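You operate a simulated robot arm through the tools that you are given. There is no shell and no other tool. Be economical: measure what you need, move in short steps, check, and stop when the job is done.

You run a simulated two-armed robot. Do the job below in one go: nothing can be reset, and whatever is moved stays where it is left.

TASK
Run the white tray through the seeder and sow the cubes it missed.
Fine: it misses three; set the tray on the carriage, press start once; use the seed pen and the open OAK tub, one seed a cube, and stand the pen back in its cup; leave the other trays and the seeder's settings alone.

The check looks at the end state, three seconds after you hand in, the way a careful person would. Anything else that was tipped, shoved, dropped, spilled or broken makes it a failure.

THE ROBOT
Two 7-joint arms with two-finger parallel grippers on one trunk, on a base that drives. Base frame: it is fixed to the floor where the robot stands at the start and does not move with it; the origin is under the middle of the robot, x ahead of it, y to its left, z up. Units: cm, rad, N and s.
The left shoulder is at the start at [6, 14.4, 92.6], the right one opposite. With the tool pointing down near the work surface each hand reaches from about 30 to 72 cm from the robot's upright axis, wherever it stands, measured 20 degrees to its own side. Places, roughly: seed pen [75, 100, 100]; seeder carriage bed [50, 50, 90]; seeder flap [60, 70, 100]; seeder power switch [40, 20, 90]; seeder vacuum knob [40, 20, 100]. Payload 1.57 kg a hand.
The TCP of each hand is the grasp point between the finger pads, 3 cm short of the fingertips. In the tool frame z runs along the fingers and y along their closing line. Largest opening 11 cm; finger width 2.4, thickness 1.2; the body of the gripper, 4.8 by 11.2 cm, starts 7.8 cm behind the TCP.
Orientation is that of the tool frame in the base frame, as [roll, pitch, yaw] about the fixed x, y, z axes, in that order (R = Rz(yaw) Ry(pitch) Rx(roll)). With the fingers straight down and closing along the base's y, the tool's x points along the base's -x, its y along +y and its z along -z.

THE INTERFACE
- The arms move only by the tool apply_moves. It takes "left_rows", "right_rows" or both (then of equal length, played together; a hand with none holds still); each is a list that holds one entry, the list of rows, each a list of 7 numbers: the shift along the tool's x, y, z in cm, then the turn, a rotation vector about the tool's x, y, z in rad, then the closure, from 0 (fully open) to 1 (shut). In form: [[[x, y, z, rx, ry, rz, claw], ...]]. A call has 1 to 20 rows; each row is the pose to reach, as a shift and turn from the pose commanded when the call began, along the tool's axes at that moment. Each row takes 0.2 s and may step no farther than 5 cm and 0.15 rad from the row before; otherwise, or with a gripper value out of range, the whole call is refused. A pose out of reach is approached as far as the arm can. The call stops where the force on the tool passes 40 N (or 10 N more than at its start, if that is more) or the arm is blocked; 0.2 s more then pass. Each finger travels about 4.5 cm/s and halts on what it meets, pressing with about 42 N; the grip force reading is that of the motor and also rises with nothing between the fingers. The clock runs only during rows and for 0.2 s after the last one: add rows that repeat a pose to give the fingers time. It gives the time, the measured TCP pose, the force on the tool (base axes), the opening and the grip force at its end, in the units of the frame above (readings bear some noise), with the torque about the TCP (base axes, N m) and any sound that the robot's microphone picked up, and new pictures: "views" is both (left out), scene, wrist or none (wrist: the cameras of the hands that moved).
- Cameras (640 x 400 px; columns grow to the right, rows downward): "scene" is now at [4.96, -0.46, 153.73]; the picture's right is [-0.06, -1.00, 0.00], its down [-0.73, 0.04, -0.68] and it looks along [0.68, -0.04, -0.73] (base axes); focal length 214 px, centre (320, 200). "left" rides on the left gripper at [7, -1.6, -14.1] in its tool frame; the picture's right is [0.23, 0.97, 0.00], its down [-0.86, 0.20, -0.48] and it looks along [-0.47, 0.11, 0.88] (tool axes); focal length 222 px, centre (320, 200). "right" rides on the right gripper at [7, 1.6, -14.1] in its tool frame; the picture's right is [-0.23, 0.97, 0.00], its down [-0.86, -0.20, -0.48] and it looks along [-0.47, -0.11, 0.88] (tool axes); focal length 222 px, centre (320, 200). There is no depth. A picture from a camera that has moved, and an enlarged one, comes with that camera's place and axes in the base frame and with its lens.
- lift_body(by): slides the trunk up (or, below 0, down) by that many cm; the arms and the scene camera ride with it, the base frame stays. It gives what a move gives, with no picture.
- base_move(legs): drives the robot by 1 to 6 legs, each [ahead, left, turn to the left] in cm, cm and rad, along the robot's own axes; the way and the turn of a leg run together, so that a leg with both is an arc; at most 150 cm and 3.142 rad a leg. The arms and the cameras ride along, it lands a little off, and it stops where it bumps. It gives what a move gives, and a new picture of the scene camera.
- turn_head(pan, tilt): turns the head with the scene camera to pan (to the left, within 1.501 rad either way) and tilt (down, from -0.506 to 1.204), counted from straight ahead of the robot. It gives what a move gives, and a new picture of the scene camera.
- close_up(camera, box): a new picture of the part [left, top, right, bottom] of that camera's present view, enlarged. It takes no simulated time.
- finish_job(): hands the job in; it is judged then, once.

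Go step by step. Nothing tells you exact positions but the pictures and the camera data: compare them with the known pose of the tool, close in by small moves and look again before you grip or let go. The budget is 120 turns and 260 pictures, counting those below and the enlarged ones. Unless the task says otherwise, let go and move clear before handing in, and close with one line.

The tools are called by a JSON object that holds its "fn" and its "kwargs". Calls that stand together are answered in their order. apply_moves: Moves the arms, as the interface text tells. Its arguments: {"type":"object","properties":{"left_rows":{"type":"array","items":{"type":"array","items":{"type":"array","items":{"type":"number"}}}},"right_rows":{"type":"array","items":{"type":"array","items":{"type":"array","items":{"type":"number"}}}},"views":{"type":"string","enum":["both","scene","wrist","none"]}},"required":[]} The other tools are called the same way: lift_body (by) slides the trunk up or down; base_move (legs) drives the base; turn_head (pan, tilt) turns the head that bears the scene camera; close_up (camera, box) takes an enlarged picture of a part of a camera's view; finish_job () hands the job in.

At the start:

```text
time: 0.0
left_position: [30.35, 41.02, 100.02]
left_ee_rot: [3.142, 0.0, 3.141]
left_force: [-0.2, -0.4, 0.1]
left_moment: [-0.01, 0.01, 0.01]
left_finger_gap: 10.98
left_finger_force: 0.0
right_position: [38.89, 3.33, 100.03]
right_ee_rot: [3.14, 0.001, 3.141]
right_force: [-0.1, 0.1, -0.1]
right_moment: [-0.02, -0.02, 0.03]
right_finger_gap: 11.01
right_finger_force: 0.0
trunk travel left (down, up): [-52.5, 6.5]
robot x, y, heading: [-0.24, -0.26, -0.0]
head pan, tilt: [-0.059, 0.822]
```

scene: 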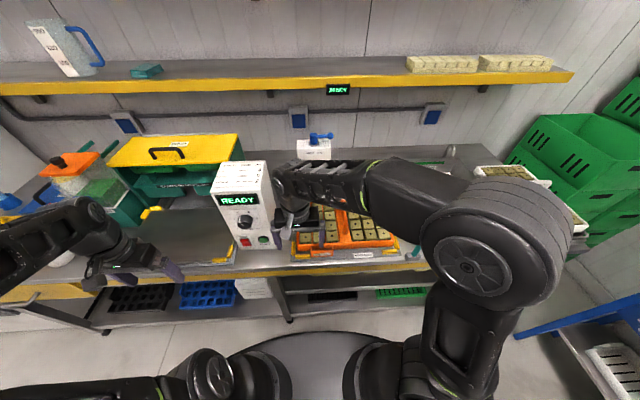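
right: 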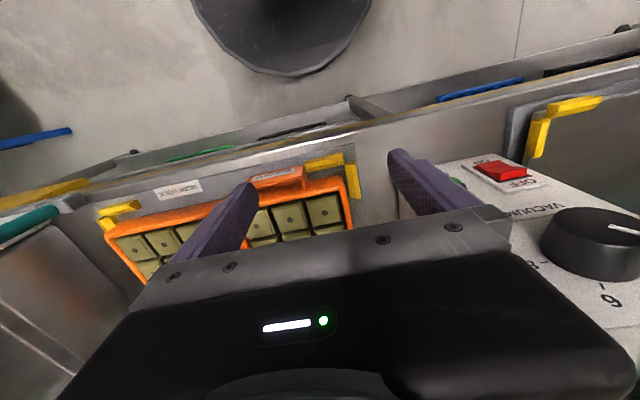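
left: 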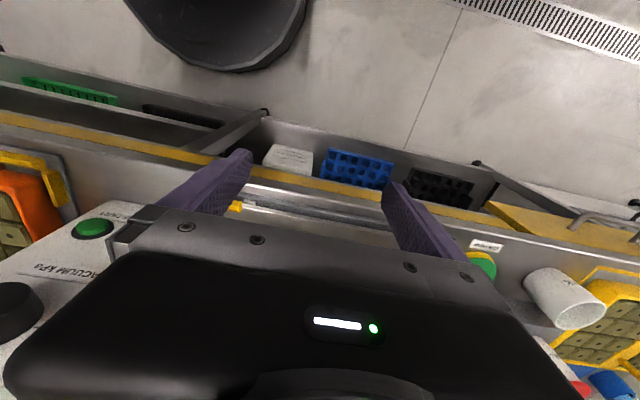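

I see the seeder in the middle-left, an orange tray right of it, and arms blocking parts of the view. I'll look around with the head first to find the white tray, pen and tubs.

{"fn": "turn_head", "kwargs": {"pan": 0.8, "tilt": 0.6}}

{"fn": "turn_head", "kwargs": {"pan": -0.8, "tilt": 0.6}}

```text
time: 1.2
left_position: [30.36, 41.02, 100.05]
left_ee_rot: [3.14, 0.001, -3.141]
left_force: [-0.7, 0.0, 0.3]
left_moment: [0.01, 0.02, -0.02]
left_finger_gap: 10.99
left_finger_force: 0.0
right_position: [38.85, 3.32, 99.96]
right_ee_rot: [3.139, 0.0, 3.14]
right_force: [0.5, -0.2, -0.3]
right_moment: [-0.01, 0.01, -0.03]
right_finger_gap: 10.99
right_finger_force: 0.0
trunk travel left (down, up): [-52.5, 6.5]
robot x, y, heading: [0.02, 0.14, 0.004]
head pan, tilt: [0.799, 0.6]
camera scene: at [3.19, 6.34, 155.6], right [0.72, -0.7, 0.0], down [-0.39, -0.4, -0.82], along [0.58, 0.59, -0.57], focal length 214 px, centre (320, 200)
```

scene: 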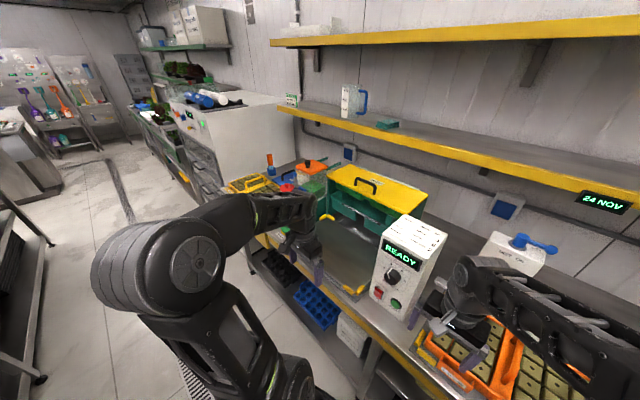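

```text
time: 2.8
left_position: [30.44, 41.07, 100.05]
left_ee_rot: [3.14, 0.0, 3.141]
left_force: [-0.5, 0.4, -0.4]
left_moment: [-0.03, 0.01, -0.02]
left_finger_gap: 11.0
left_finger_force: 0.1
right_position: [38.86, 3.3, 100.04]
right_ee_rot: [3.14, 0.0, 3.141]
right_force: [-0.6, 0.1, -0.5]
right_moment: [0.0, -0.01, -0.03]
right_finger_gap: 11.0
right_finger_force: 0.1
trunk travel left (down, up): [-52.5, 6.5]
robot x, y, heading: [-0.04, -0.49, 0.003]
head pan, tilt: [-0.799, 0.6]
camera scene: at [3.18, -6.32, 155.6], right [-0.72, -0.7, 0.0], down [-0.39, 0.4, -0.83], along [0.58, -0.59, -0.56], focal length 214 px, centre (320, 200)
```

scene: 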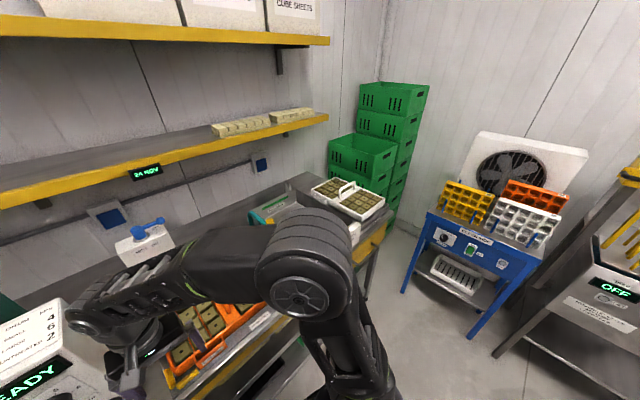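

The white tray with cubes stands at the right end of the bench. I zoom in on it and on the left part.

{"fn": "close_up", "kwargs": {"camera": "scene", "box": [230, 160, 410, 272]}}

{"fn": "turn_head", "kwargs": {"pan": 0.6, "tilt": 0.75}}

{"fn": "close_up", "kwargs": {"camera": "scene", "box": [120, 90, 300, 202]}}

{"fn": "close_up", "kwargs": {"camera": "scene", "box": [280, 120, 440, 220]}}

```text
3.56 times, centred on (320, 216) of scene
camera zoom: at [3.18, -6.32, 155.6], right [-0.72, -0.7, 0.0], down [-0.39, 0.4, -0.83], along [0.58, -0.59, -0.56], focal length 763 px, centre (320, 143)
```

zoom: 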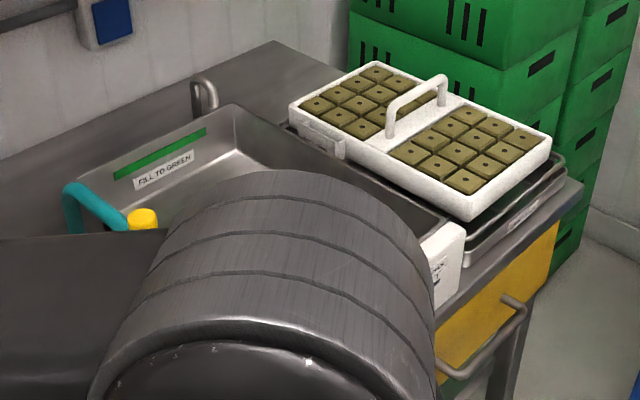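

```text
time: 4.4
left_position: [30.31, 41.04, 99.94]
left_ee_rot: [3.141, 0.0, -3.141]
left_force: [-0.8, 0.2, -0.9]
left_moment: [0.02, 0.02, 0.0]
left_finger_gap: 11.0
left_finger_force: 0.1
right_position: [38.95, 3.17, 100.03]
right_ee_rot: [3.14, 0.001, -3.14]
right_force: [-0.3, 0.1, 0.6]
right_moment: [0.02, 0.02, 0.0]
right_finger_gap: 11.03
right_finger_force: 0.0
trunk travel left (down, up): [-52.5, 6.5]
robot x, y, heading: [0.13, 0.17, -0.001]
head pan, tilt: [0.6, 0.75]
camera scene: at [3.86, 4.69, 154.31], right [0.56, -0.83, 0.0], down [-0.56, -0.38, -0.73], along [0.6, 0.41, -0.68], focal length 214 px, centre (320, 200)
```

scene: 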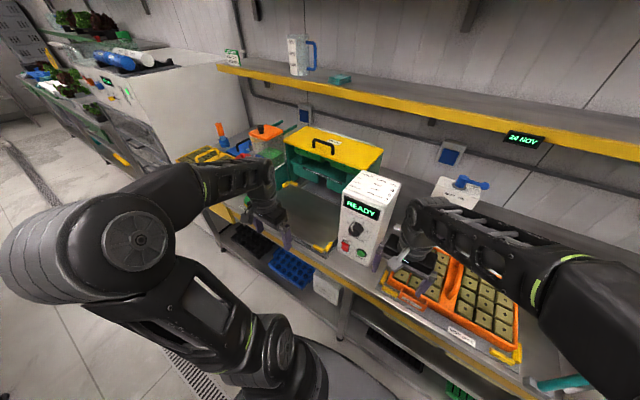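

```text
3.56 times, centred on (210, 146) of scene
camera zoom: at [3.86, 4.69, 154.31], right [0.56, -0.83, 0.0], down [-0.56, -0.38, -0.73], along [0.6, 0.41, -0.68], focal length 763 px, centre (711, 392)
```

zoom: 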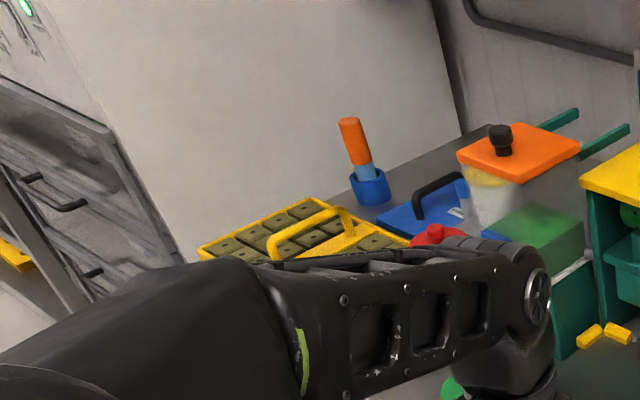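

```text
4.00 times, centred on (360, 170) of scene
camera zoom: at [3.86, 4.69, 154.31], right [0.56, -0.83, 0.0], down [-0.56, -0.38, -0.73], along [0.6, 0.41, -0.68], focal length 858 px, centre (160, 320)
```

zoom: 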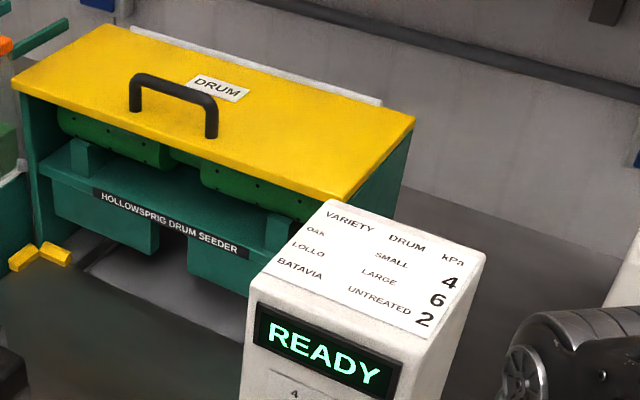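

The pen (orange/blue) stands in a blue cup behind the yellow tray at far left; the seeder bed is left of the control box; the white tray is near [58,-85]. I lift both hands clear and drive right toward the white tray.

{"fn": "apply_moves", "kwargs": {"left_rows": [[[0, 0, -5, 0, 0, 0, 0], [0, 0, -10, 0, 0, 0, 0], [0, 0, -15, 0, 0, 0, 0], [0, 0, -20, 0, 0, 0, 0]]], "right_rows": [[[0, 0, -5, 0, 0, 0, 0], [2, 0, -10, 0, 0, 0, 0], [5, 0, -15, 0, 0, 0, 0], [8, 0, -20, 0, 0, 0, 0]]], "views": "none"}}

{"fn": "turn_head", "kwargs": {"pan": 0.5, "tilt": 0.8}}

{"fn": "turn_head", "kwargs": {"pan": 0.0, "tilt": 0.8}}

```text
refused: row 2 steps farther than a row can; nothing moved
```

```text
time: 5.0
left_position: [30.42, 41.03, 99.94]
left_ee_rot: [3.141, 0.0, 3.141]
left_force: [0.0, -0.2, -0.2]
left_moment: [0.0, 0.03, 0.0]
left_finger_gap: 11.0
left_finger_force: 0.1
right_position: [38.83, 3.3, 100.05]
right_ee_rot: [3.14, 0.0, -3.142]
right_force: [0.0, -0.5, -0.7]
right_moment: [0.05, 0.02, -0.03]
right_finger_gap: 10.98
right_finger_force: 0.0
trunk travel left (down, up): [-52.5, 6.5]
robot x, y, heading: [0.18, -0.07, -0.001]
head pan, tilt: [0.499, 0.799]
camera scene: at [4.1, 3.88, 153.91], right [0.48, -0.88, 0.0], down [-0.63, -0.34, -0.7], along [0.61, 0.33, -0.72], focal length 214 px, centre (320, 200)
```

scene: 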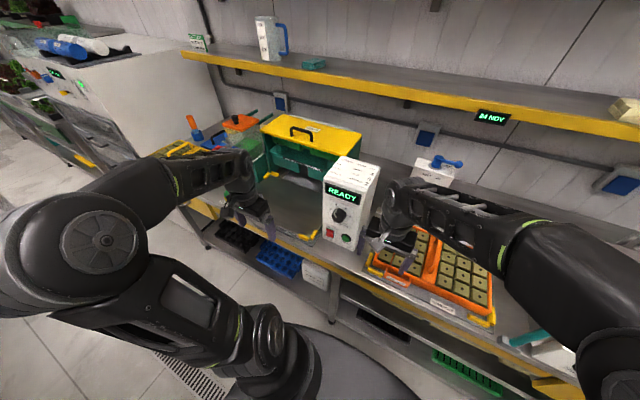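

```text
time: 6.0
left_position: [30.47, 40.9, 99.88]
left_ee_rot: [-3.141, 0.0, 3.141]
left_force: [-0.6, -0.1, -0.5]
left_moment: [-0.01, -0.02, 0.0]
left_finger_gap: 10.97
left_finger_force: 0.1
right_position: [38.88, 3.27, 100.09]
right_ee_rot: [3.14, -0.001, -3.14]
right_force: [0.0, 0.2, 0.0]
right_moment: [0.03, 0.02, -0.02]
right_finger_gap: 11.0
right_finger_force: 0.1
trunk travel left (down, up): [-52.5, 6.5]
robot x, y, heading: [0.03, 0.02, 0.002]
head pan, tilt: [0.0, 0.799]
camera scene: at [5.08, 0.02, 153.91], right [0.0, -1.0, 0.0], down [-0.72, 0.0, -0.7], along [0.7, 0.0, -0.72], focal length 214 px, centre (320, 200)
```

scene: 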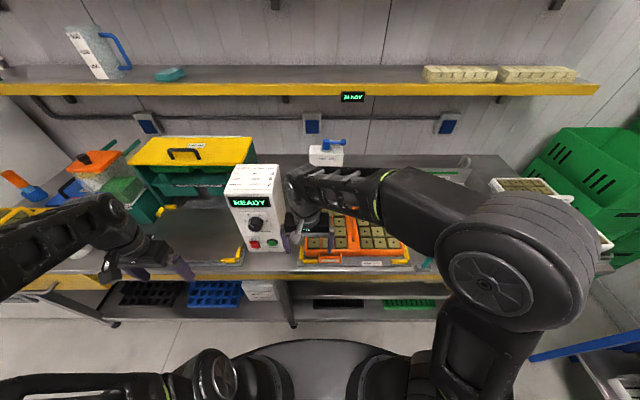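

The bed lies in front of the drum, left of the control box. Lifting hands with smaller steps, then driving.

{"fn": "apply_moves", "kwargs": {"left_rows": [[[0, 0, -4.5, 0, 0, 0, 0], [0, 0, -9, 0, 0, 0, 0], [0, 0, -13.5, 0, 0, 0, 0], [0, 0, -18, 0, 0, 0, 0], [0, 0, -20, 0, 0, 0, 0]]], "right_rows": [[[0, 0, -4.5, 0, 0, 0, 0], [0, 0, -9, 0, 0, 0, 0], [2, 0, -13, 0, 0, 0, 0], [4, 0, -17, 0, 0, 0, 0], [5, 0, -20, 0, 0, 0, 0]]], "views": "none"}}

{"fn": "turn_head", "kwargs": {"pan": -0.35, "tilt": 0.8}}

```text
time: 7.2
left_position: [30.68, 40.79, 112.51]
left_ee_rot: [3.14, 0.003, 3.142]
left_force: [-0.1, -0.7, -0.6]
left_moment: [0.01, 0.02, 0.01]
left_finger_gap: 11.02
left_finger_force: 0.0
left hand out of reach, approached as far as the arm can: row 3, 4, 5
right_position: [37.23, 3.34, 111.8]
right_ee_rot: [3.14, 0.0, -3.141]
right_force: [0.9, -0.3, 0.1]
right_moment: [0.05, 0.05, 0.01]
right_finger_gap: 11.01
right_finger_force: 0.1
right hand out of reach, approached as far as the arm can: row 3, 4, 5
trunk travel left (down, up): [-52.5, 6.5]
robot x, y, heading: [-0.01, 0.13, 0.002]
head pan, tilt: [0.0, 0.799]
```

```text
time: 8.0
left_position: [30.67, 40.92, 112.39]
left_ee_rot: [-3.14, 0.003, -3.141]
left_force: [0.5, 0.5, -0.7]
left_moment: [0.02, 0.02, -0.01]
left_finger_gap: 10.99
left_finger_force: 0.0
right_position: [37.26, 3.5, 111.81]
right_ee_rot: [3.139, 0.0, 3.141]
right_force: [-0.4, 0.6, -0.2]
right_moment: [-0.02, -0.02, -0.01]
right_finger_gap: 11.01
right_finger_force: 0.0
trunk travel left (down, up): [-52.5, 6.5]
robot x, y, heading: [-0.18, -0.16, -0.001]
head pan, tilt: [-0.351, 0.799]
camera scene: at [4.6, -2.77, 153.91], right [-0.34, -0.94, 0.0], down [-0.67, 0.25, -0.7], along [0.65, -0.24, -0.72], focal length 214 px, centre (320, 200)
```

scene: 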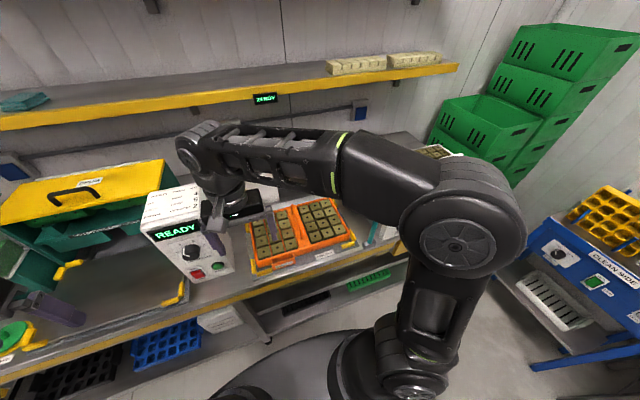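

Hands are as high as they go; I raise the trunk and drive right about 62 cm.

{"fn": "lift_body", "kwargs": {"by": 6.4}}

{"fn": "base_move", "kwargs": {"legs": [[-6, 0, 0], [0, -60, 0]]}}

{"fn": "turn_head", "kwargs": {"pan": 0.6, "tilt": 0.6}}

{"fn": "turn_head", "kwargs": {"pan": -0.6, "tilt": 0.7}}

```text
time: 9.0
left_position: [30.69, 41.02, 118.82]
left_ee_rot: [3.141, 0.003, -3.14]
left_force: [-0.3, -0.7, -0.2]
left_moment: [0.04, -0.02, -0.02]
left_finger_gap: 11.01
left_finger_force: 0.0
right_position: [37.29, 3.47, 118.2]
right_ee_rot: [3.14, 0.0, -3.141]
right_force: [-0.3, 0.5, -0.2]
right_moment: [0.02, -0.01, 0.0]
right_finger_gap: 10.97
right_finger_force: 0.0
trunk travel left (down, up): [-58.9, 0.1]
robot x, y, heading: [0.21, 0.07, 0.0]
head pan, tilt: [-0.351, 0.799]
```

```text
time: 13.0
left_position: [24.66, -19.16, 118.86]
left_ee_rot: [3.142, 0.004, 3.127]
left_force: [0.9, 0.1, 0.3]
left_moment: [0.04, 0.01, 0.0]
left_finger_gap: 11.0
left_finger_force: 0.0
right_position: [30.63, -56.7, 118.2]
right_ee_rot: [3.14, 0.0, 3.127]
right_force: [0.9, 0.4, -0.2]
right_moment: [-0.04, 0.02, 0.01]
right_finger_gap: 11.0
right_finger_force: 0.0
trunk travel left (down, up): [-58.9, 0.1]
robot x, y, heading: [-6.55, -60.01, -0.016]
head pan, tilt: [-0.351, 0.799]
camera scene: at [-2.08, -62.51, 160.31], right [-0.36, -0.93, 0.0], down [-0.67, 0.26, -0.7], along [0.65, -0.25, -0.72], focal length 214 px, centre (320, 200)
```

scene: 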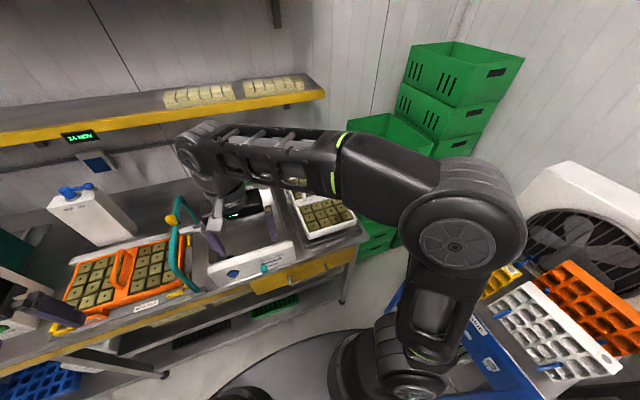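

```text
time: 14.2
left_position: [24.78, -19.16, 118.82]
left_ee_rot: [-3.141, 0.004, 3.127]
left_force: [0.4, -0.1, 0.0]
left_moment: [-0.03, 0.01, 0.0]
left_finger_gap: 10.99
left_finger_force: 0.0
right_position: [30.59, -56.76, 118.21]
right_ee_rot: [3.139, -0.002, 3.127]
right_force: [-0.2, -0.1, -0.4]
right_moment: [-0.02, -0.06, 0.01]
right_finger_gap: 10.98
right_finger_force: 0.0
trunk travel left (down, up): [-58.9, 0.1]
robot x, y, heading: [-6.6, -59.75, -0.016]
head pan, tilt: [0.6, 0.6]
camera scene: at [-2.23, -54.67, 162.0], right [0.55, -0.83, 0.0], down [-0.47, -0.31, -0.82], along [0.69, 0.45, -0.57], focal length 214 px, centre (320, 200)
```

scene: 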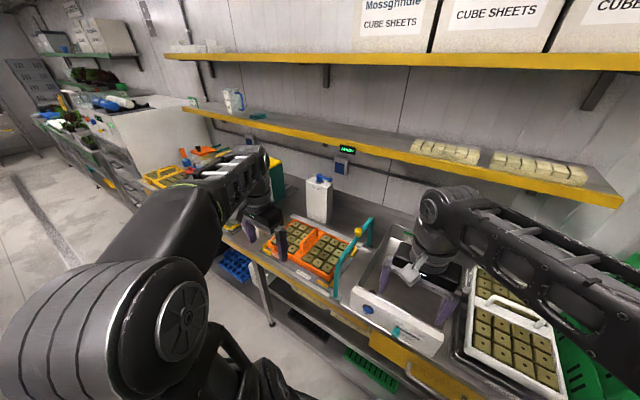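

```text
time: 15.6
left_position: [24.68, -19.09, 118.81]
left_ee_rot: [-3.141, 0.003, 3.129]
left_force: [0.1, -0.5, -0.2]
left_moment: [-0.01, -0.01, 0.0]
left_finger_gap: 10.99
left_finger_force: 0.1
right_position: [30.57, -56.67, 118.19]
right_ee_rot: [3.141, -0.002, 3.126]
right_force: [0.8, 0.1, 0.2]
right_moment: [0.01, 0.02, 0.03]
right_finger_gap: 11.0
right_finger_force: 0.0
trunk travel left (down, up): [-58.9, 0.1]
robot x, y, heading: [-6.53, -59.97, -0.019]
head pan, tilt: [-0.6, 0.7]
camera scene: at [-2.67, -64.44, 161.14], right [-0.58, -0.82, 0.0], down [-0.53, 0.37, -0.77], along [0.62, -0.44, -0.64], focal length 214 px, centre (320, 200)
```

scene: 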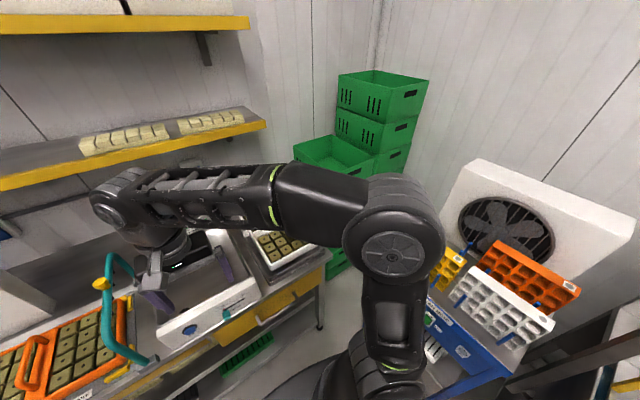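

The white tray stands on a drip tray at about [61,-87], long side along x, handle bar running along y. I move a bit closer and look at it from the right wrist camera.

{"fn": "base_move", "kwargs": {"legs": [[5.5, -9, 0.017]]}}

{"fn": "apply_moves", "kwargs": {"right_rows": [[[-3, -2, 0, 0, 0, 0.14, 0], [-6, -4, 0, 0, 0, 0.28, 0], [-9, -6, 0, 0, 0, 0.42, 0], [-12, -8, 0, 0, 0, 0.56, 0], [-14, -8, 0, 0, 0, 0.7, 0], [-14, -8, 0, 0, 0, 0.84, 0], [-14, -8, 0, 0, 0, 0.98, 0], [-14, -8, 0, 0, 0, 1.12, 0], [-14, -8, 0, 0, 0, 1.26, 0], [-14, -8, 0, 0, 0, 1.4, 0], [-14, -8, 0, 0, 0, 1.54, 0], [-14, -8, 0, 0, 0, 1.57, 0]]]}}

```text
time: 16.8
left_position: [29.68, -27.89, 118.83]
left_ee_rot: [3.14, 0.005, -3.14]
left_force: [0.2, -0.4, 0.0]
left_moment: [0.04, 0.03, -0.03]
left_finger_gap: 10.98
left_finger_force: 0.1
right_position: [36.0, -65.32, 118.17]
right_ee_rot: [3.139, 0.001, 3.141]
right_force: [-0.3, -0.8, -0.9]
right_moment: [0.0, 0.04, -0.01]
right_finger_gap: 11.01
right_finger_force: 0.0
trunk travel left (down, up): [-58.9, 0.1]
robot x, y, heading: [-1.16, -68.74, -0.002]
head pan, tilt: [-0.6, 0.7]
camera scene: at [2.93, -73.6, 161.13], right [-0.57, -0.82, 0.0], down [-0.53, 0.37, -0.76], along [0.63, -0.43, -0.65], focal length 214 px, centre (320, 200)
```

scene: 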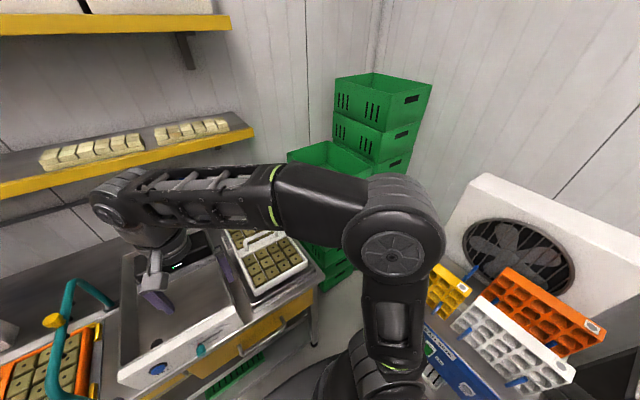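

```text
time: 19.4
left_position: [29.73, -28.02, 118.93]
left_ee_rot: [3.139, 0.0, 3.14]
left_force: [0.9, -0.6, 0.1]
left_moment: [0.07, 0.05, -0.02]
left_finger_gap: 10.98
left_finger_force: 0.0
right_position: [46.0, -73.93, 121.31]
right_ee_rot: [3.063, -0.117, 1.731]
right_force: [1.1, -0.8, 0.4]
right_moment: [0.1, 0.07, 0.0]
right_finger_gap: 11.0
right_finger_force: 0.1
right hand out of reach, approached as far as the arm can: row 2, 3, 4, 5, 6, 7, 8, 9, 10, 11, 12
trunk travel left (down, up): [-58.9, 0.1]
robot x, y, heading: [-1.55, -68.61, -0.001]
head pan, tilt: [-0.6, 0.7]
camera scene: at [3.1, -73.8, 161.12], right [-0.57, -0.82, 0.0], down [-0.53, 0.37, -0.76], along [0.63, -0.43, -0.65], focal length 214 px, centre (320, 200)
camera right: at [45.82, -68.67, 136.3], right [1.0, -0.08, 0.05], down [-0.09, -0.93, 0.36], along [0.02, -0.36, -0.93], focal length 222 px, centre (320, 200)
```

scene: 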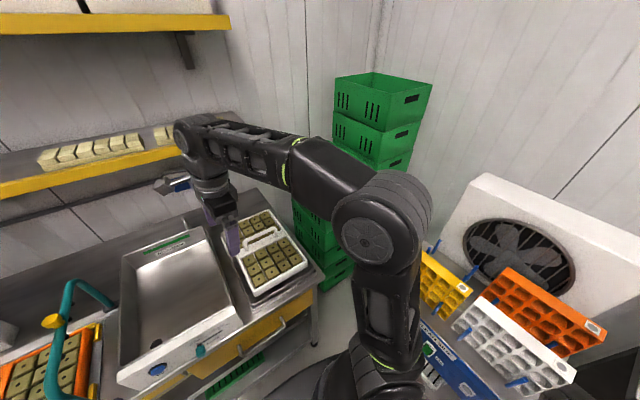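
right: 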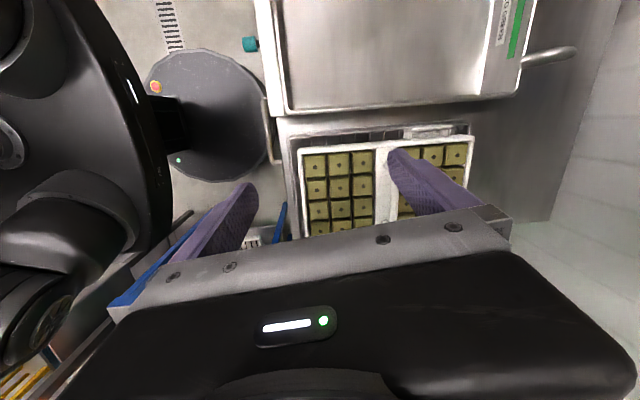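

Wrist view shows tray spanning x 43–79 with its +y edge at about -74; handle at x≈61. I lower the hand a bit to regain full reach and straighten it.

{"fn": "apply_moves", "kwargs": {"right_rows": [[[0, 0, 4, 0, 0, 0, 0], [0, 0, 8, 0, 0, 0, 0], [0, 0, 10, 0, 0, 0, 0], [0, 0, 10, 0, 0, 0, 0]]], "views": "wrist"}}

```text
time: 20.4
left_position: [29.64, -27.71, 118.83]
left_ee_rot: [-3.141, 0.003, 3.14]
left_force: [-0.5, 0.4, -0.3]
left_moment: [0.01, -0.01, 0.01]
left_finger_gap: 10.98
left_finger_force: 0.0
right_position: [46.38, -72.25, 111.68]
right_ee_rot: [3.063, -0.114, 1.735]
right_force: [0.6, 0.2, -0.2]
right_moment: [-0.04, -0.04, -0.01]
right_finger_gap: 11.0
right_finger_force: 0.1
trunk travel left (down, up): [-58.9, 0.1]
robot x, y, heading: [-1.28, -68.72, -0.001]
head pan, tilt: [-0.6, 0.7]
camera right: at [46.24, -66.82, 126.55], right [1.0, -0.07, 0.05], down [-0.08, -0.93, 0.36], along [0.02, -0.36, -0.93], focal length 222 px, centre (320, 200)
```

right: 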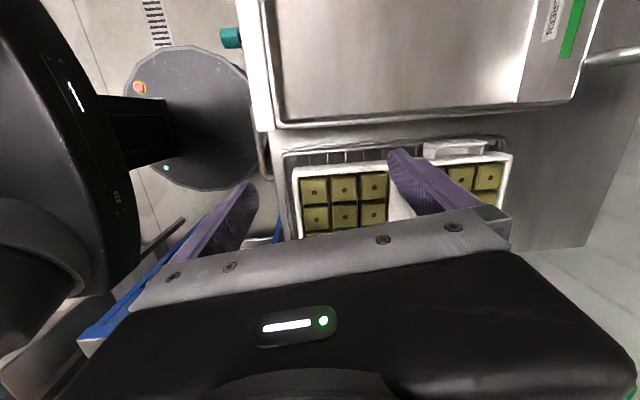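

The hand kept a slight tilt; I correct it while moving above the handle.

{"fn": "apply_moves", "kwargs": {"right_rows": [[[-3.3, 2.4, 0.4, 0.016, -0.023, 0.033, 0], [-6.6, 4.8, 0.8, 0.032, -0.046, 0.066, 0], [-9.9, 7.1, 1.3, 0.048, -0.069, 0.1, 0], [-13.1, 9.4, 1.7, 0.063, -0.092, 0.132, 0], [-16.4, 11.8, 2.1, 0.079, -0.114, 0.164, 0], [-16.4, 11.8, 2.1, 0.079, -0.114, 0.164, 0]]]}}

```text
time: 21.8
left_position: [29.53, -27.69, 118.9]
left_ee_rot: [3.141, 0.002, 3.142]
left_force: [-0.3, -0.5, 0.2]
left_moment: [0.0, -0.06, 0.01]
left_finger_gap: 11.0
left_finger_force: 0.1
right_position: [60.87, -86.0, 108.36]
right_ee_rot: [-3.132, -0.005, 1.568]
right_force: [-0.3, 0.0, 0.1]
right_moment: [-0.03, -0.03, 0.01]
right_finger_gap: 10.98
right_finger_force: 0.0
trunk travel left (down, up): [-58.9, 0.1]
robot x, y, heading: [-1.55, -68.16, -0.0]
head pan, tilt: [-0.6, 0.7]
camera scene: at [2.73, -73.41, 161.14], right [-0.57, -0.82, 0.0], down [-0.53, 0.36, -0.77], along [0.63, -0.43, -0.64], focal length 214 px, centre (320, 200)
camera right: at [62.79, -79.19, 122.55], right [0.97, -0.23, -0.01], down [-0.2, -0.86, 0.48], along [-0.12, -0.46, -0.88], focal length 222 px, centre (320, 200)
```

scene: 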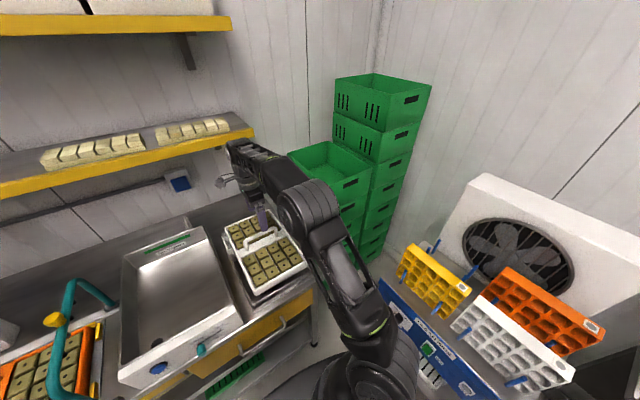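
right: 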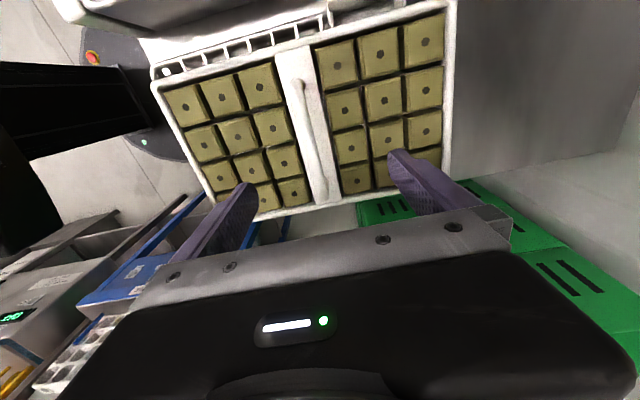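

The hand is over the handle. Zoom in to determine handle height and position.

{"fn": "close_up", "kwargs": {"camera": "scene", "box": [200, 190, 328, 310]}}

{"fn": "close_up", "kwargs": {"camera": "right", "box": [140, 0, 460, 240]}}

```text
3.33 times, centred on (264, 250) of scene
camera zoom: at [2.73, -73.41, 161.14], right [-0.57, -0.82, 0.0], down [-0.53, 0.36, -0.77], along [0.63, -0.43, -0.64], focal length 715 px, centre (507, 33)
```

zoom: 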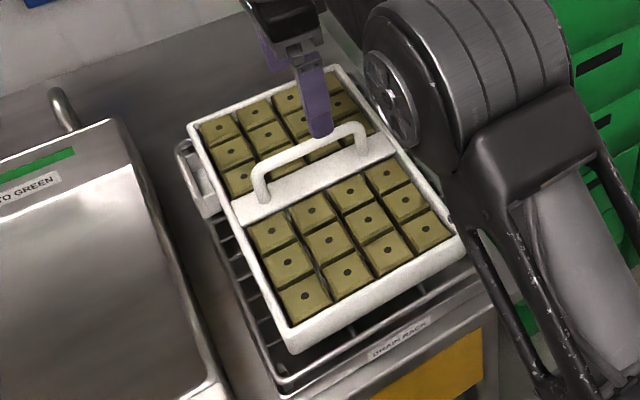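

```text
1.67 times, centred on (300, 120) of right
camera zoom: at [62.79, -79.19, 122.55], right [0.97, -0.23, -0.01], down [-0.2, -0.86, 0.48], along [-0.12, -0.46, -0.88], focal length 370 px, centre (353, 333)
```

zoom: 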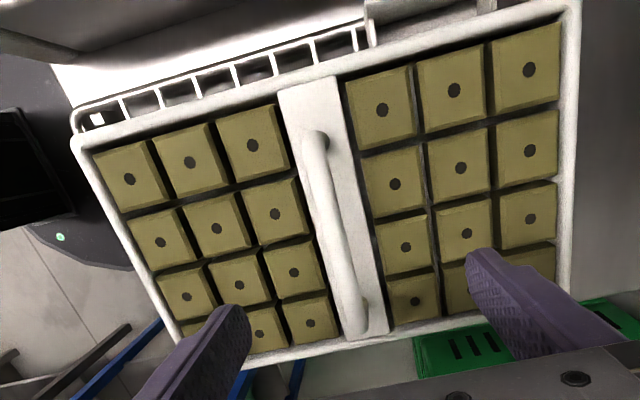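

Handle top ≈ [60.4,-85.3, 98], rim ≈ 93. I half-close the fingers, descend to z≈97.6 and grip.

{"fn": "apply_moves", "kwargs": {"right_rows": [[[0.6, -0.4, 2, 0, 0, 0, 0.4], [0.6, -0.4, 4, 0, 0, 0, 0.5], [0.6, -0.4, 6.5, 0, 0, 0, 0.5], [0.6, -0.4, 8.5, 0, 0, 0, 0.5], [0.6, -0.4, 9.8, 0, 0, 0, 0.5], [0.6, -0.4, 9.8, 0, 0, 0, 0.5]]]}}

{"fn": "close_up", "kwargs": {"camera": "scene", "box": [200, 190, 328, 270]}}

```text
time: 23.2
left_position: [29.62, -27.79, 118.79]
left_ee_rot: [3.141, 0.003, -3.141]
left_force: [-0.1, 0.8, 0.4]
left_moment: [-0.02, -0.04, -0.03]
left_finger_gap: 10.98
left_finger_force: 0.2
right_position: [60.88, -85.54, 98.68]
right_ee_rot: [-3.132, -0.004, 1.567]
right_force: [-0.1, -0.1, -0.6]
right_moment: [-0.06, 0.02, -0.01]
right_finger_gap: 5.53
right_finger_force: 0.1
trunk travel left (down, up): [-58.9, 0.1]
robot x, y, heading: [-1.22, -69.06, -0.004]
head pan, tilt: [-0.6, 0.7]
camera scene: at [2.83, -73.46, 161.14], right [-0.57, -0.82, 0.0], down [-0.53, 0.36, -0.76], along [0.63, -0.43, -0.64], focal length 214 px, centre (320, 200)
camera right: at [62.77, -78.69, 112.85], right [0.97, -0.23, -0.01], down [-0.2, -0.86, 0.48], along [-0.12, -0.46, -0.88], focal length 222 px, centre (320, 200)
```

scene: 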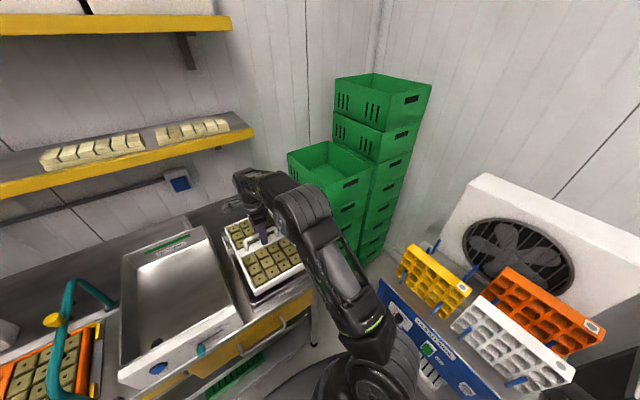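
right: 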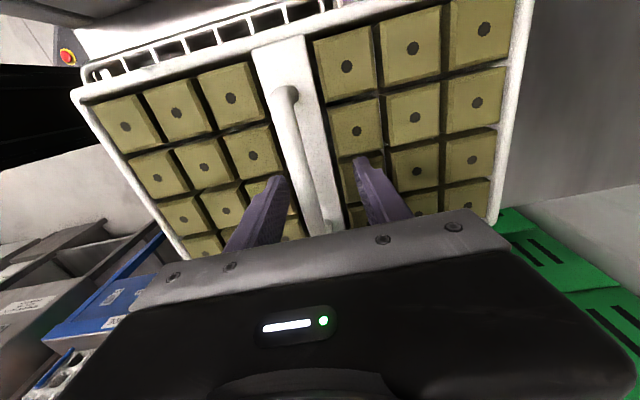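

```text
5.00 times, centred on (264, 230) of scene
camera zoom: at [2.83, -73.46, 161.14], right [-0.57, -0.82, 0.0], down [-0.53, 0.36, -0.76], along [0.63, -0.43, -0.64], focal length 1072 px, centre (600, 50)
```

zoom: 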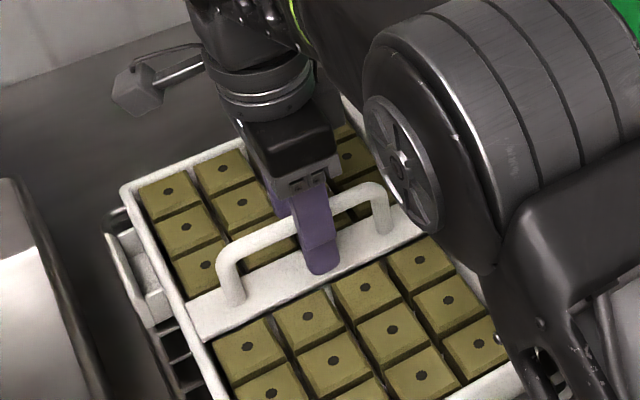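

Handle is between the fingers. Down 0.8 cm, then close.

{"fn": "apply_moves", "kwargs": {"right_rows": [[[0, 0, 0.8, 0, 0, 0, 0.5], [0, 0, 0.8, 0, 0, 0, 0.7], [0, 0, 0.8, 0, 0, 0, 0.9], [0, 0, 0.8, 0, 0, 0, 1], [0, 0, 0.8, 0, 0, 0, 1], [0, 0, 0.8, 0, 0, 0, 1], [0, 0, 0.8, 0, 0, 0, 1]]], "views": "wrist"}}

```text
time: 24.8
left_position: [29.61, -27.64, 118.89]
left_ee_rot: [-3.14, 0.002, 3.142]
left_force: [-0.6, 0.2, 0.5]
left_moment: [-0.01, 0.0, 0.03]
left_finger_gap: 10.97
left_finger_force: 0.1
right_position: [60.77, -85.67, 98.0]
right_ee_rot: [-3.131, -0.006, 1.568]
right_force: [-2.7, -1.4, 0.1]
right_moment: [-0.02, -0.02, 0.27]
right_finger_gap: 1.35
right_finger_force: 30.1
trunk travel left (down, up): [-58.9, 0.1]
robot x, y, heading: [-1.23, -68.62, -0.0]
head pan, tilt: [-0.6, 0.7]
camera right: at [62.75, -78.71, 112.17], right [0.97, -0.23, -0.01], down [-0.2, -0.86, 0.48], along [-0.12, -0.46, -0.88], focal length 222 px, centre (320, 200)
```

right: 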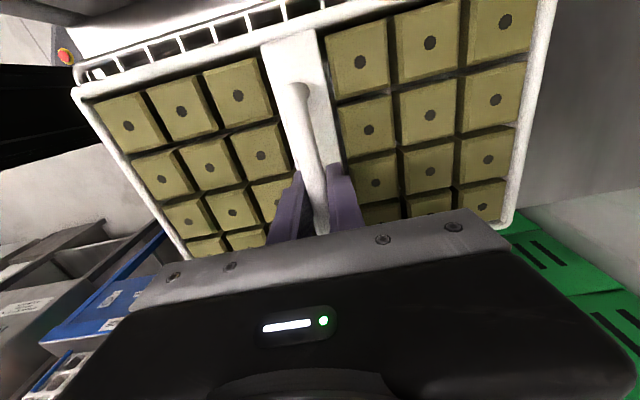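

Gripped (1.35 cm bar). Lifting straight up slowly.

{"fn": "apply_moves", "kwargs": {"right_rows": [[[0, 0, -1, 0, 0, 0, 1], [0, 0, -2.5, 0, 0, 0, 1], [0, 0, -4, 0, 0, 0, 1], [0, 0, -6, 0, 0, 0, 1], [0, 0, -8, 0, 0, 0, 1], [0, 0, -10, 0, 0, 0, 1], [0, 0, -10, 0, 0, 0, 1]]]}}

```text
time: 26.4
left_position: [29.78, -27.71, 118.77]
left_ee_rot: [-3.141, 0.003, 3.141]
left_force: [0.7, -0.4, 0.2]
left_moment: [0.06, 0.0, -0.04]
left_finger_gap: 11.0
left_finger_force: 0.1
right_position: [61.02, -85.81, 107.97]
right_ee_rot: [-3.128, -0.006, 1.566]
right_force: [0.5, 0.2, -8.4]
right_moment: [-0.01, 0.0, 0.0]
right_finger_gap: 1.36
right_finger_force: 30.1
trunk travel left (down, up): [-58.9, 0.1]
robot x, y, heading: [-1.33, -68.54, 0.002]
head pan, tilt: [-0.6, 0.7]
camera scene: at [2.96, -73.49, 161.13], right [-0.57, -0.82, 0.0], down [-0.53, 0.37, -0.76], along [0.63, -0.43, -0.64], focal length 214 px, centre (320, 200)
camera right: at [62.95, -78.82, 122.11], right [0.97, -0.23, -0.01], down [-0.2, -0.86, 0.48], along [-0.12, -0.46, -0.88], focal length 222 px, centre (320, 200)
```

scene: 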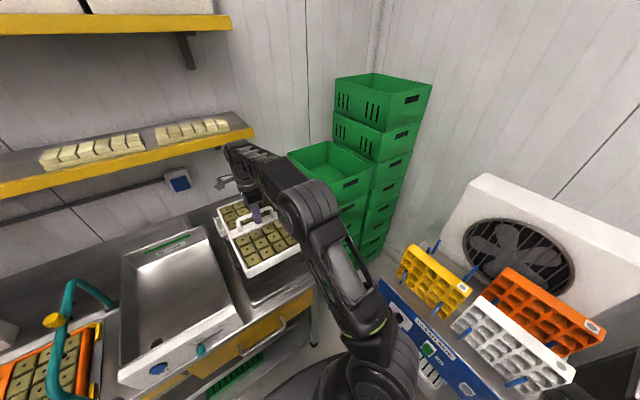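
right: 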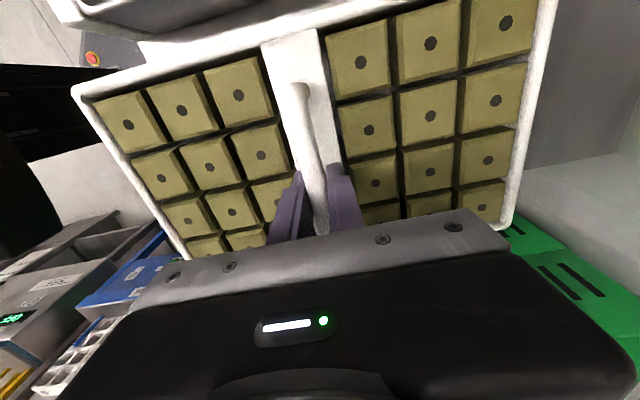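

Tray is lifted and balanced (8.4 N). Checking the floor to the left/behind before driving.

{"fn": "turn_head", "kwargs": {"pan": 1.4, "tilt": 0.5}}

```text
time: 28.3
left_position: [29.68, -27.74, 118.84]
left_ee_rot: [-3.141, 0.003, -3.141]
left_force: [0.4, 0.4, 0.3]
left_moment: [0.0, 0.01, -0.02]
left_finger_gap: 11.0
left_finger_force: 0.1
right_position: [61.06, -85.57, 107.95]
right_ee_rot: [-3.13, -0.006, 1.568]
right_force: [0.2, -0.5, -8.1]
right_moment: [-0.06, 0.01, 0.01]
right_finger_gap: 1.34
right_finger_force: 30.7
trunk travel left (down, up): [-58.9, 0.1]
robot x, y, heading: [-1.4, -68.42, -0.004]
head pan, tilt: [1.4, 0.499]
camera scene: at [-2.49, -59.71, 162.91], right [0.98, -0.17, 0.0], down [-0.08, -0.47, -0.88], along [0.15, 0.86, -0.48], focal length 214 px, centre (320, 200)
```

scene: 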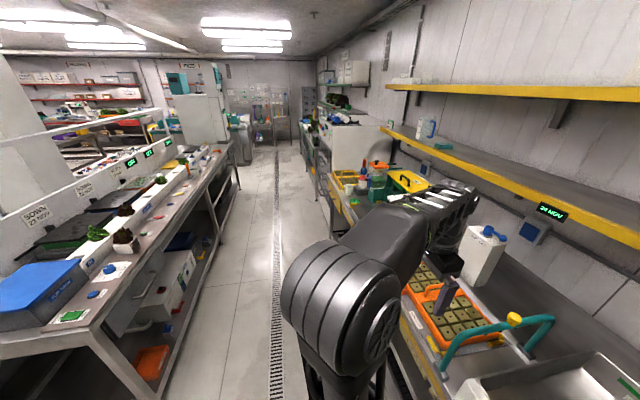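

The opposite bench edge is near x≈-53, so I can back up ~15 cm. I back up first, then raise and rotate the tray by pulling the hand in.

{"fn": "base_move", "kwargs": {"legs": [[-14, 0, 0]]}}

{"fn": "apply_moves", "kwargs": {"right_rows": [[[0, 0, -2, 0, 0, 0, 1], [0, 0, -4, 0, 0, -0.13, 1], [0, 0, -5, 0, 0, -0.26, 1], [0, -1, -5, 0, 0, -0.39, 1], [0, -2, -5, 0, 0, -0.52, 1], [0, -3, -5, 0, 0, -0.65, 1], [0, -4, -5, 0, 0, -0.78, 1], [0, -5, -5, 0, 0, -0.91, 1], [0, -6, -5, 0, 0, -1.04, 1], [2, -7, -5, 0, 0, -1.17, 1], [4, -8, -5, 0, 0, -1.3, 1], [6, -9, -5, 0, 0, -1.43, 1], [8, -10, -5, 0, 0, -1.57, 1], [8, -10, -5, 0, 0, -1.57, 1]]]}}

```text
time: 29.6
left_position: [15.43, -27.65, 118.79]
left_ee_rot: [-3.141, 0.003, 3.139]
left_force: [-0.2, 0.5, 1.0]
left_moment: [-0.02, -0.01, -0.02]
left_finger_gap: 10.99
left_finger_force: 0.0
right_position: [46.64, -85.78, 107.98]
right_ee_rot: [-3.13, -0.006, 1.567]
right_force: [-0.7, -0.5, -7.4]
right_moment: [-0.07, -0.05, -0.01]
right_finger_gap: 1.37
right_finger_force: 30.4
trunk travel left (down, up): [-58.9, 0.1]
robot x, y, heading: [-15.57, -68.72, -0.004]
head pan, tilt: [1.4, 0.499]
camera scene: at [-16.89, -59.67, 162.91], right [0.98, -0.17, 0.0], down [-0.08, -0.47, -0.88], along [0.15, 0.86, -0.48], focal length 214 px, centre (320, 200)
```

scene: 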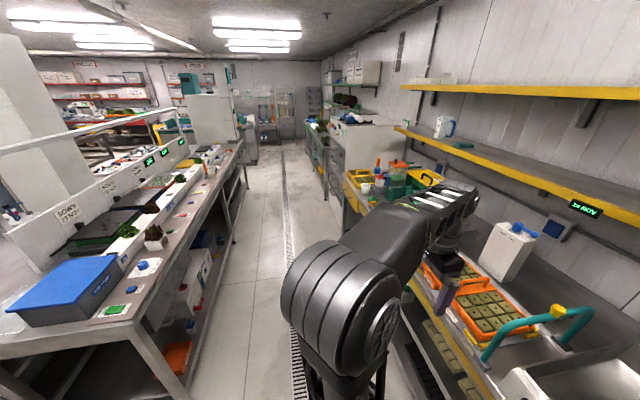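

```text
time: 32.6
left_position: [15.5, -27.74, 118.8]
left_ee_rot: [3.139, 0.002, 3.138]
left_force: [0.7, -0.8, 0.2]
left_moment: [0.0, -0.01, 0.01]
left_finger_gap: 11.0
left_finger_force: 0.1
right_position: [36.86, -77.61, 113.16]
right_ee_rot: [3.136, -0.012, 3.138]
right_force: [-0.4, -0.4, -8.6]
right_moment: [-0.02, 0.03, 0.0]
right_finger_gap: 1.39
right_finger_force: 30.3
right hand out of reach, approached as far as the arm can: row 1, 2, 3, 4, 5, 6, 7
trunk travel left (down, up): [-58.9, 0.1]
robot x, y, heading: [-15.58, -68.68, -0.001]
head pan, tilt: [1.4, 0.499]
camera scene: at [-16.68, -59.69, 162.91], right [0.98, -0.17, 0.0], down [-0.08, -0.47, -0.88], along [0.15, 0.86, -0.48], focal length 214 px, centre (320, 200)
camera right: at [30.16, -76.08, 127.4], right [0.23, 0.97, 0.0], down [0.86, -0.21, 0.47], along [0.45, -0.11, -0.88], focal length 222 px, centre (320, 200)
```

scene: 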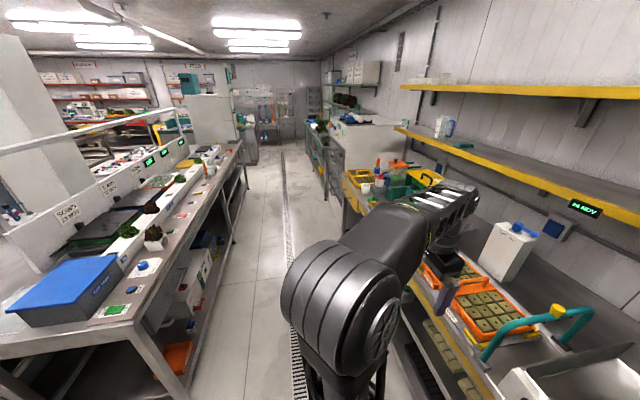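
right: 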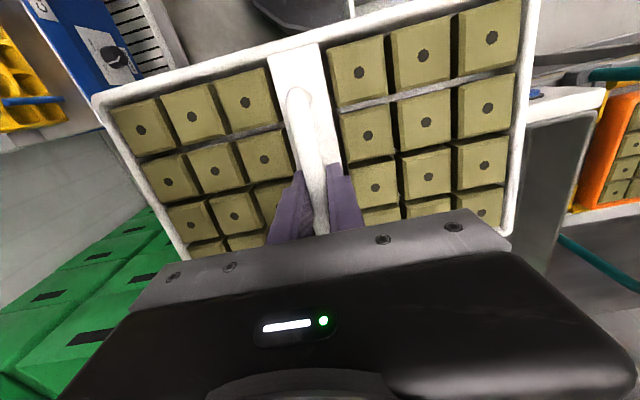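

Tray is now rotated with long side along y. I pull it in further before driving left.

{"fn": "apply_moves", "kwargs": {"right_rows": [[[3, 0, 0, 0, 0, 0, 1], [6, 0, 0, 0, 0, 0, 1], [9, 0, 0, 0, 0, 0, 1], [12, 0, 0, 0, 0, 0, 1], [12, 0, 0, 0, 0, 0, 1]]], "views": "none"}}

{"fn": "turn_head", "kwargs": {"pan": 0.5, "tilt": 0.75}}

```text
time: 33.8
left_position: [15.64, -27.54, 118.73]
left_ee_rot: [3.141, 0.004, 3.139]
left_force: [0.3, 0.4, -0.5]
left_moment: [-0.02, 0.03, -0.03]
left_finger_gap: 11.01
left_finger_force: 0.1
right_position: [24.91, -77.8, 113.12]
right_ee_rot: [3.136, -0.014, 3.136]
right_force: [0.3, 0.9, -8.8]
right_moment: [0.0, 0.01, 0.01]
right_finger_gap: 1.38
right_finger_force: 30.1
trunk travel left (down, up): [-58.9, 0.1]
robot x, y, heading: [-15.26, -68.42, -0.001]
head pan, tilt: [1.4, 0.499]
```

```text
time: 35.0
left_position: [15.49, -27.66, 118.81]
left_ee_rot: [-3.141, 0.004, 3.14]
left_force: [-0.1, 0.3, -0.2]
left_moment: [-0.01, 0.0, -0.01]
left_finger_gap: 10.99
left_finger_force: 0.0
right_position: [24.96, -77.93, 113.16]
right_ee_rot: [3.136, -0.012, 3.136]
right_force: [0.7, 0.1, -9.4]
right_moment: [-0.03, 0.01, -0.01]
right_finger_gap: 1.36
right_finger_force: 30.3
trunk travel left (down, up): [-58.9, 0.1]
robot x, y, heading: [-15.27, -68.96, -0.004]
head pan, tilt: [0.499, 0.75]
camera scene: at [-11.02, -64.67, 160.71], right [0.48, -0.88, 0.0], down [-0.6, -0.32, -0.73], along [0.64, 0.35, -0.68], focal length 214 px, centre (320, 200)
```

scene: 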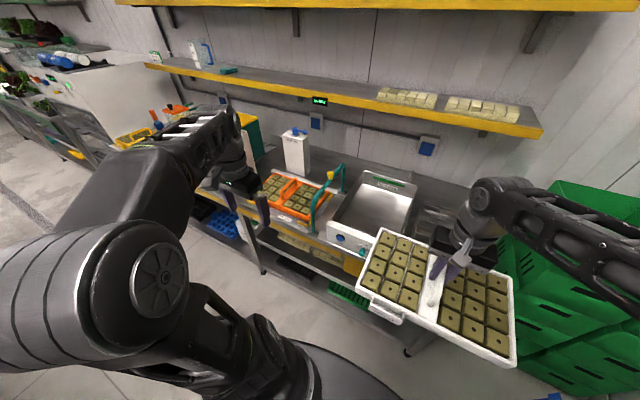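

Tray has its tab at front-left, same as the orange tray. Driving left.

{"fn": "base_move", "kwargs": {"legs": [[0, 65, 0], [0, 58, 0]]}}

{"fn": "turn_head", "kwargs": {"pan": 0.0, "tilt": 0.75}}

```text
time: 41.6
left_position: [13.9, 96.4, 118.85]
left_ee_rot: [-3.141, 0.004, -3.126]
left_force: [-0.1, 1.0, 0.0]
left_moment: [-0.05, 0.01, 0.0]
left_finger_gap: 10.98
left_finger_force: 0.1
right_position: [24.2, 46.31, 113.2]
right_ee_rot: [3.136, -0.013, -3.129]
right_force: [0.4, -0.1, -8.3]
right_moment: [-0.01, 0.04, 0.04]
right_finger_gap: 1.33
right_finger_force: 29.9
trunk travel left (down, up): [-58.9, 0.1]
robot x, y, heading: [-16.19, 55.16, 0.014]
head pan, tilt: [0.499, 0.75]
camera scene: at [-12.04, 59.04, 160.71], right [0.49, -0.87, 0.0], down [-0.59, -0.34, -0.73], along [0.64, 0.36, -0.68], focal length 214 px, centre (320, 200)
```

scene: 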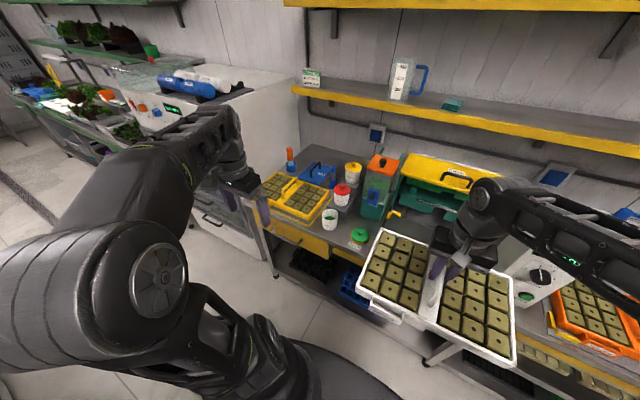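

```text
time: 42.5
left_position: [13.88, 96.41, 118.86]
left_ee_rot: [3.14, 0.005, -3.127]
left_force: [0.4, 0.5, -0.6]
left_moment: [-0.04, 0.03, -0.02]
left_finger_gap: 11.0
left_finger_force: 0.0
right_position: [24.19, 46.28, 113.22]
right_ee_rot: [3.136, -0.012, -3.129]
right_force: [-1.1, 0.2, -9.0]
right_moment: [-0.03, 0.02, 0.0]
right_finger_gap: 1.38
right_finger_force: 30.2
trunk travel left (down, up): [-58.9, 0.1]
robot x, y, heading: [-16.31, 54.66, 0.014]
head pan, tilt: [0.0, 0.75]
camera scene: at [-10.98, 55.03, 160.71], right [0.01, -1.0, 0.0], down [-0.68, -0.01, -0.73], along [0.73, 0.01, -0.68], focal length 214 px, centre (320, 200)
```

scene: 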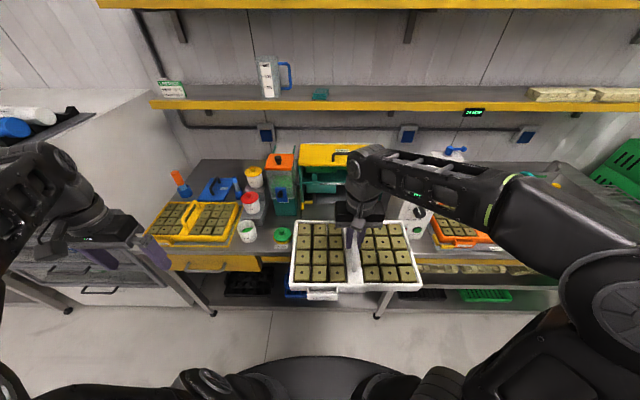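

Now I can see the tubs. Zooming in on the tub area and pen.

{"fn": "close_up", "kwargs": {"camera": "scene", "box": [140, 140, 300, 260]}}

{"fn": "close_up", "kwargs": {"camera": "scene", "box": [260, 140, 440, 300]}}

```text
3.33 times, centred on (220, 200) of scene
camera zoom: at [-10.98, 55.03, 160.71], right [0.01, -1.0, 0.0], down [-0.68, -0.01, -0.73], along [0.73, 0.01, -0.68], focal length 715 px, centre (653, 200)
```

zoom: 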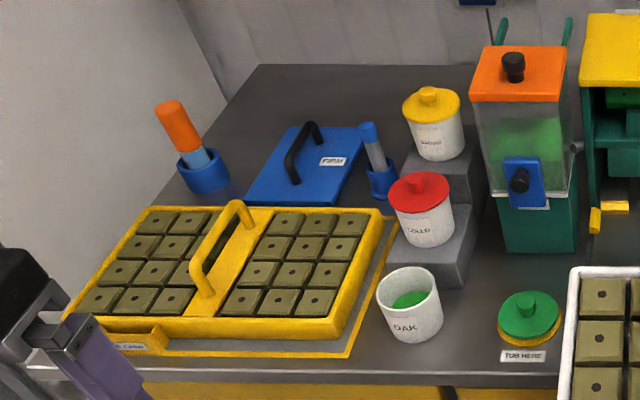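

```text
2.50 times, centred on (350, 220) of scene
camera zoom: at [-10.98, 55.03, 160.71], right [0.01, -1.0, 0.0], down [-0.68, -0.01, -0.73], along [0.73, 0.01, -0.68], focal length 536 px, centre (245, 150)
```

zoom: 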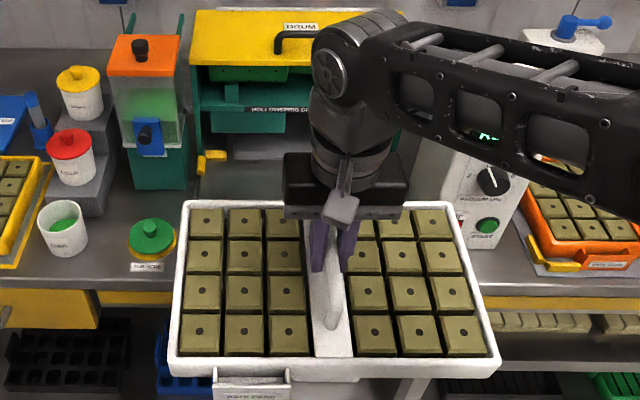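

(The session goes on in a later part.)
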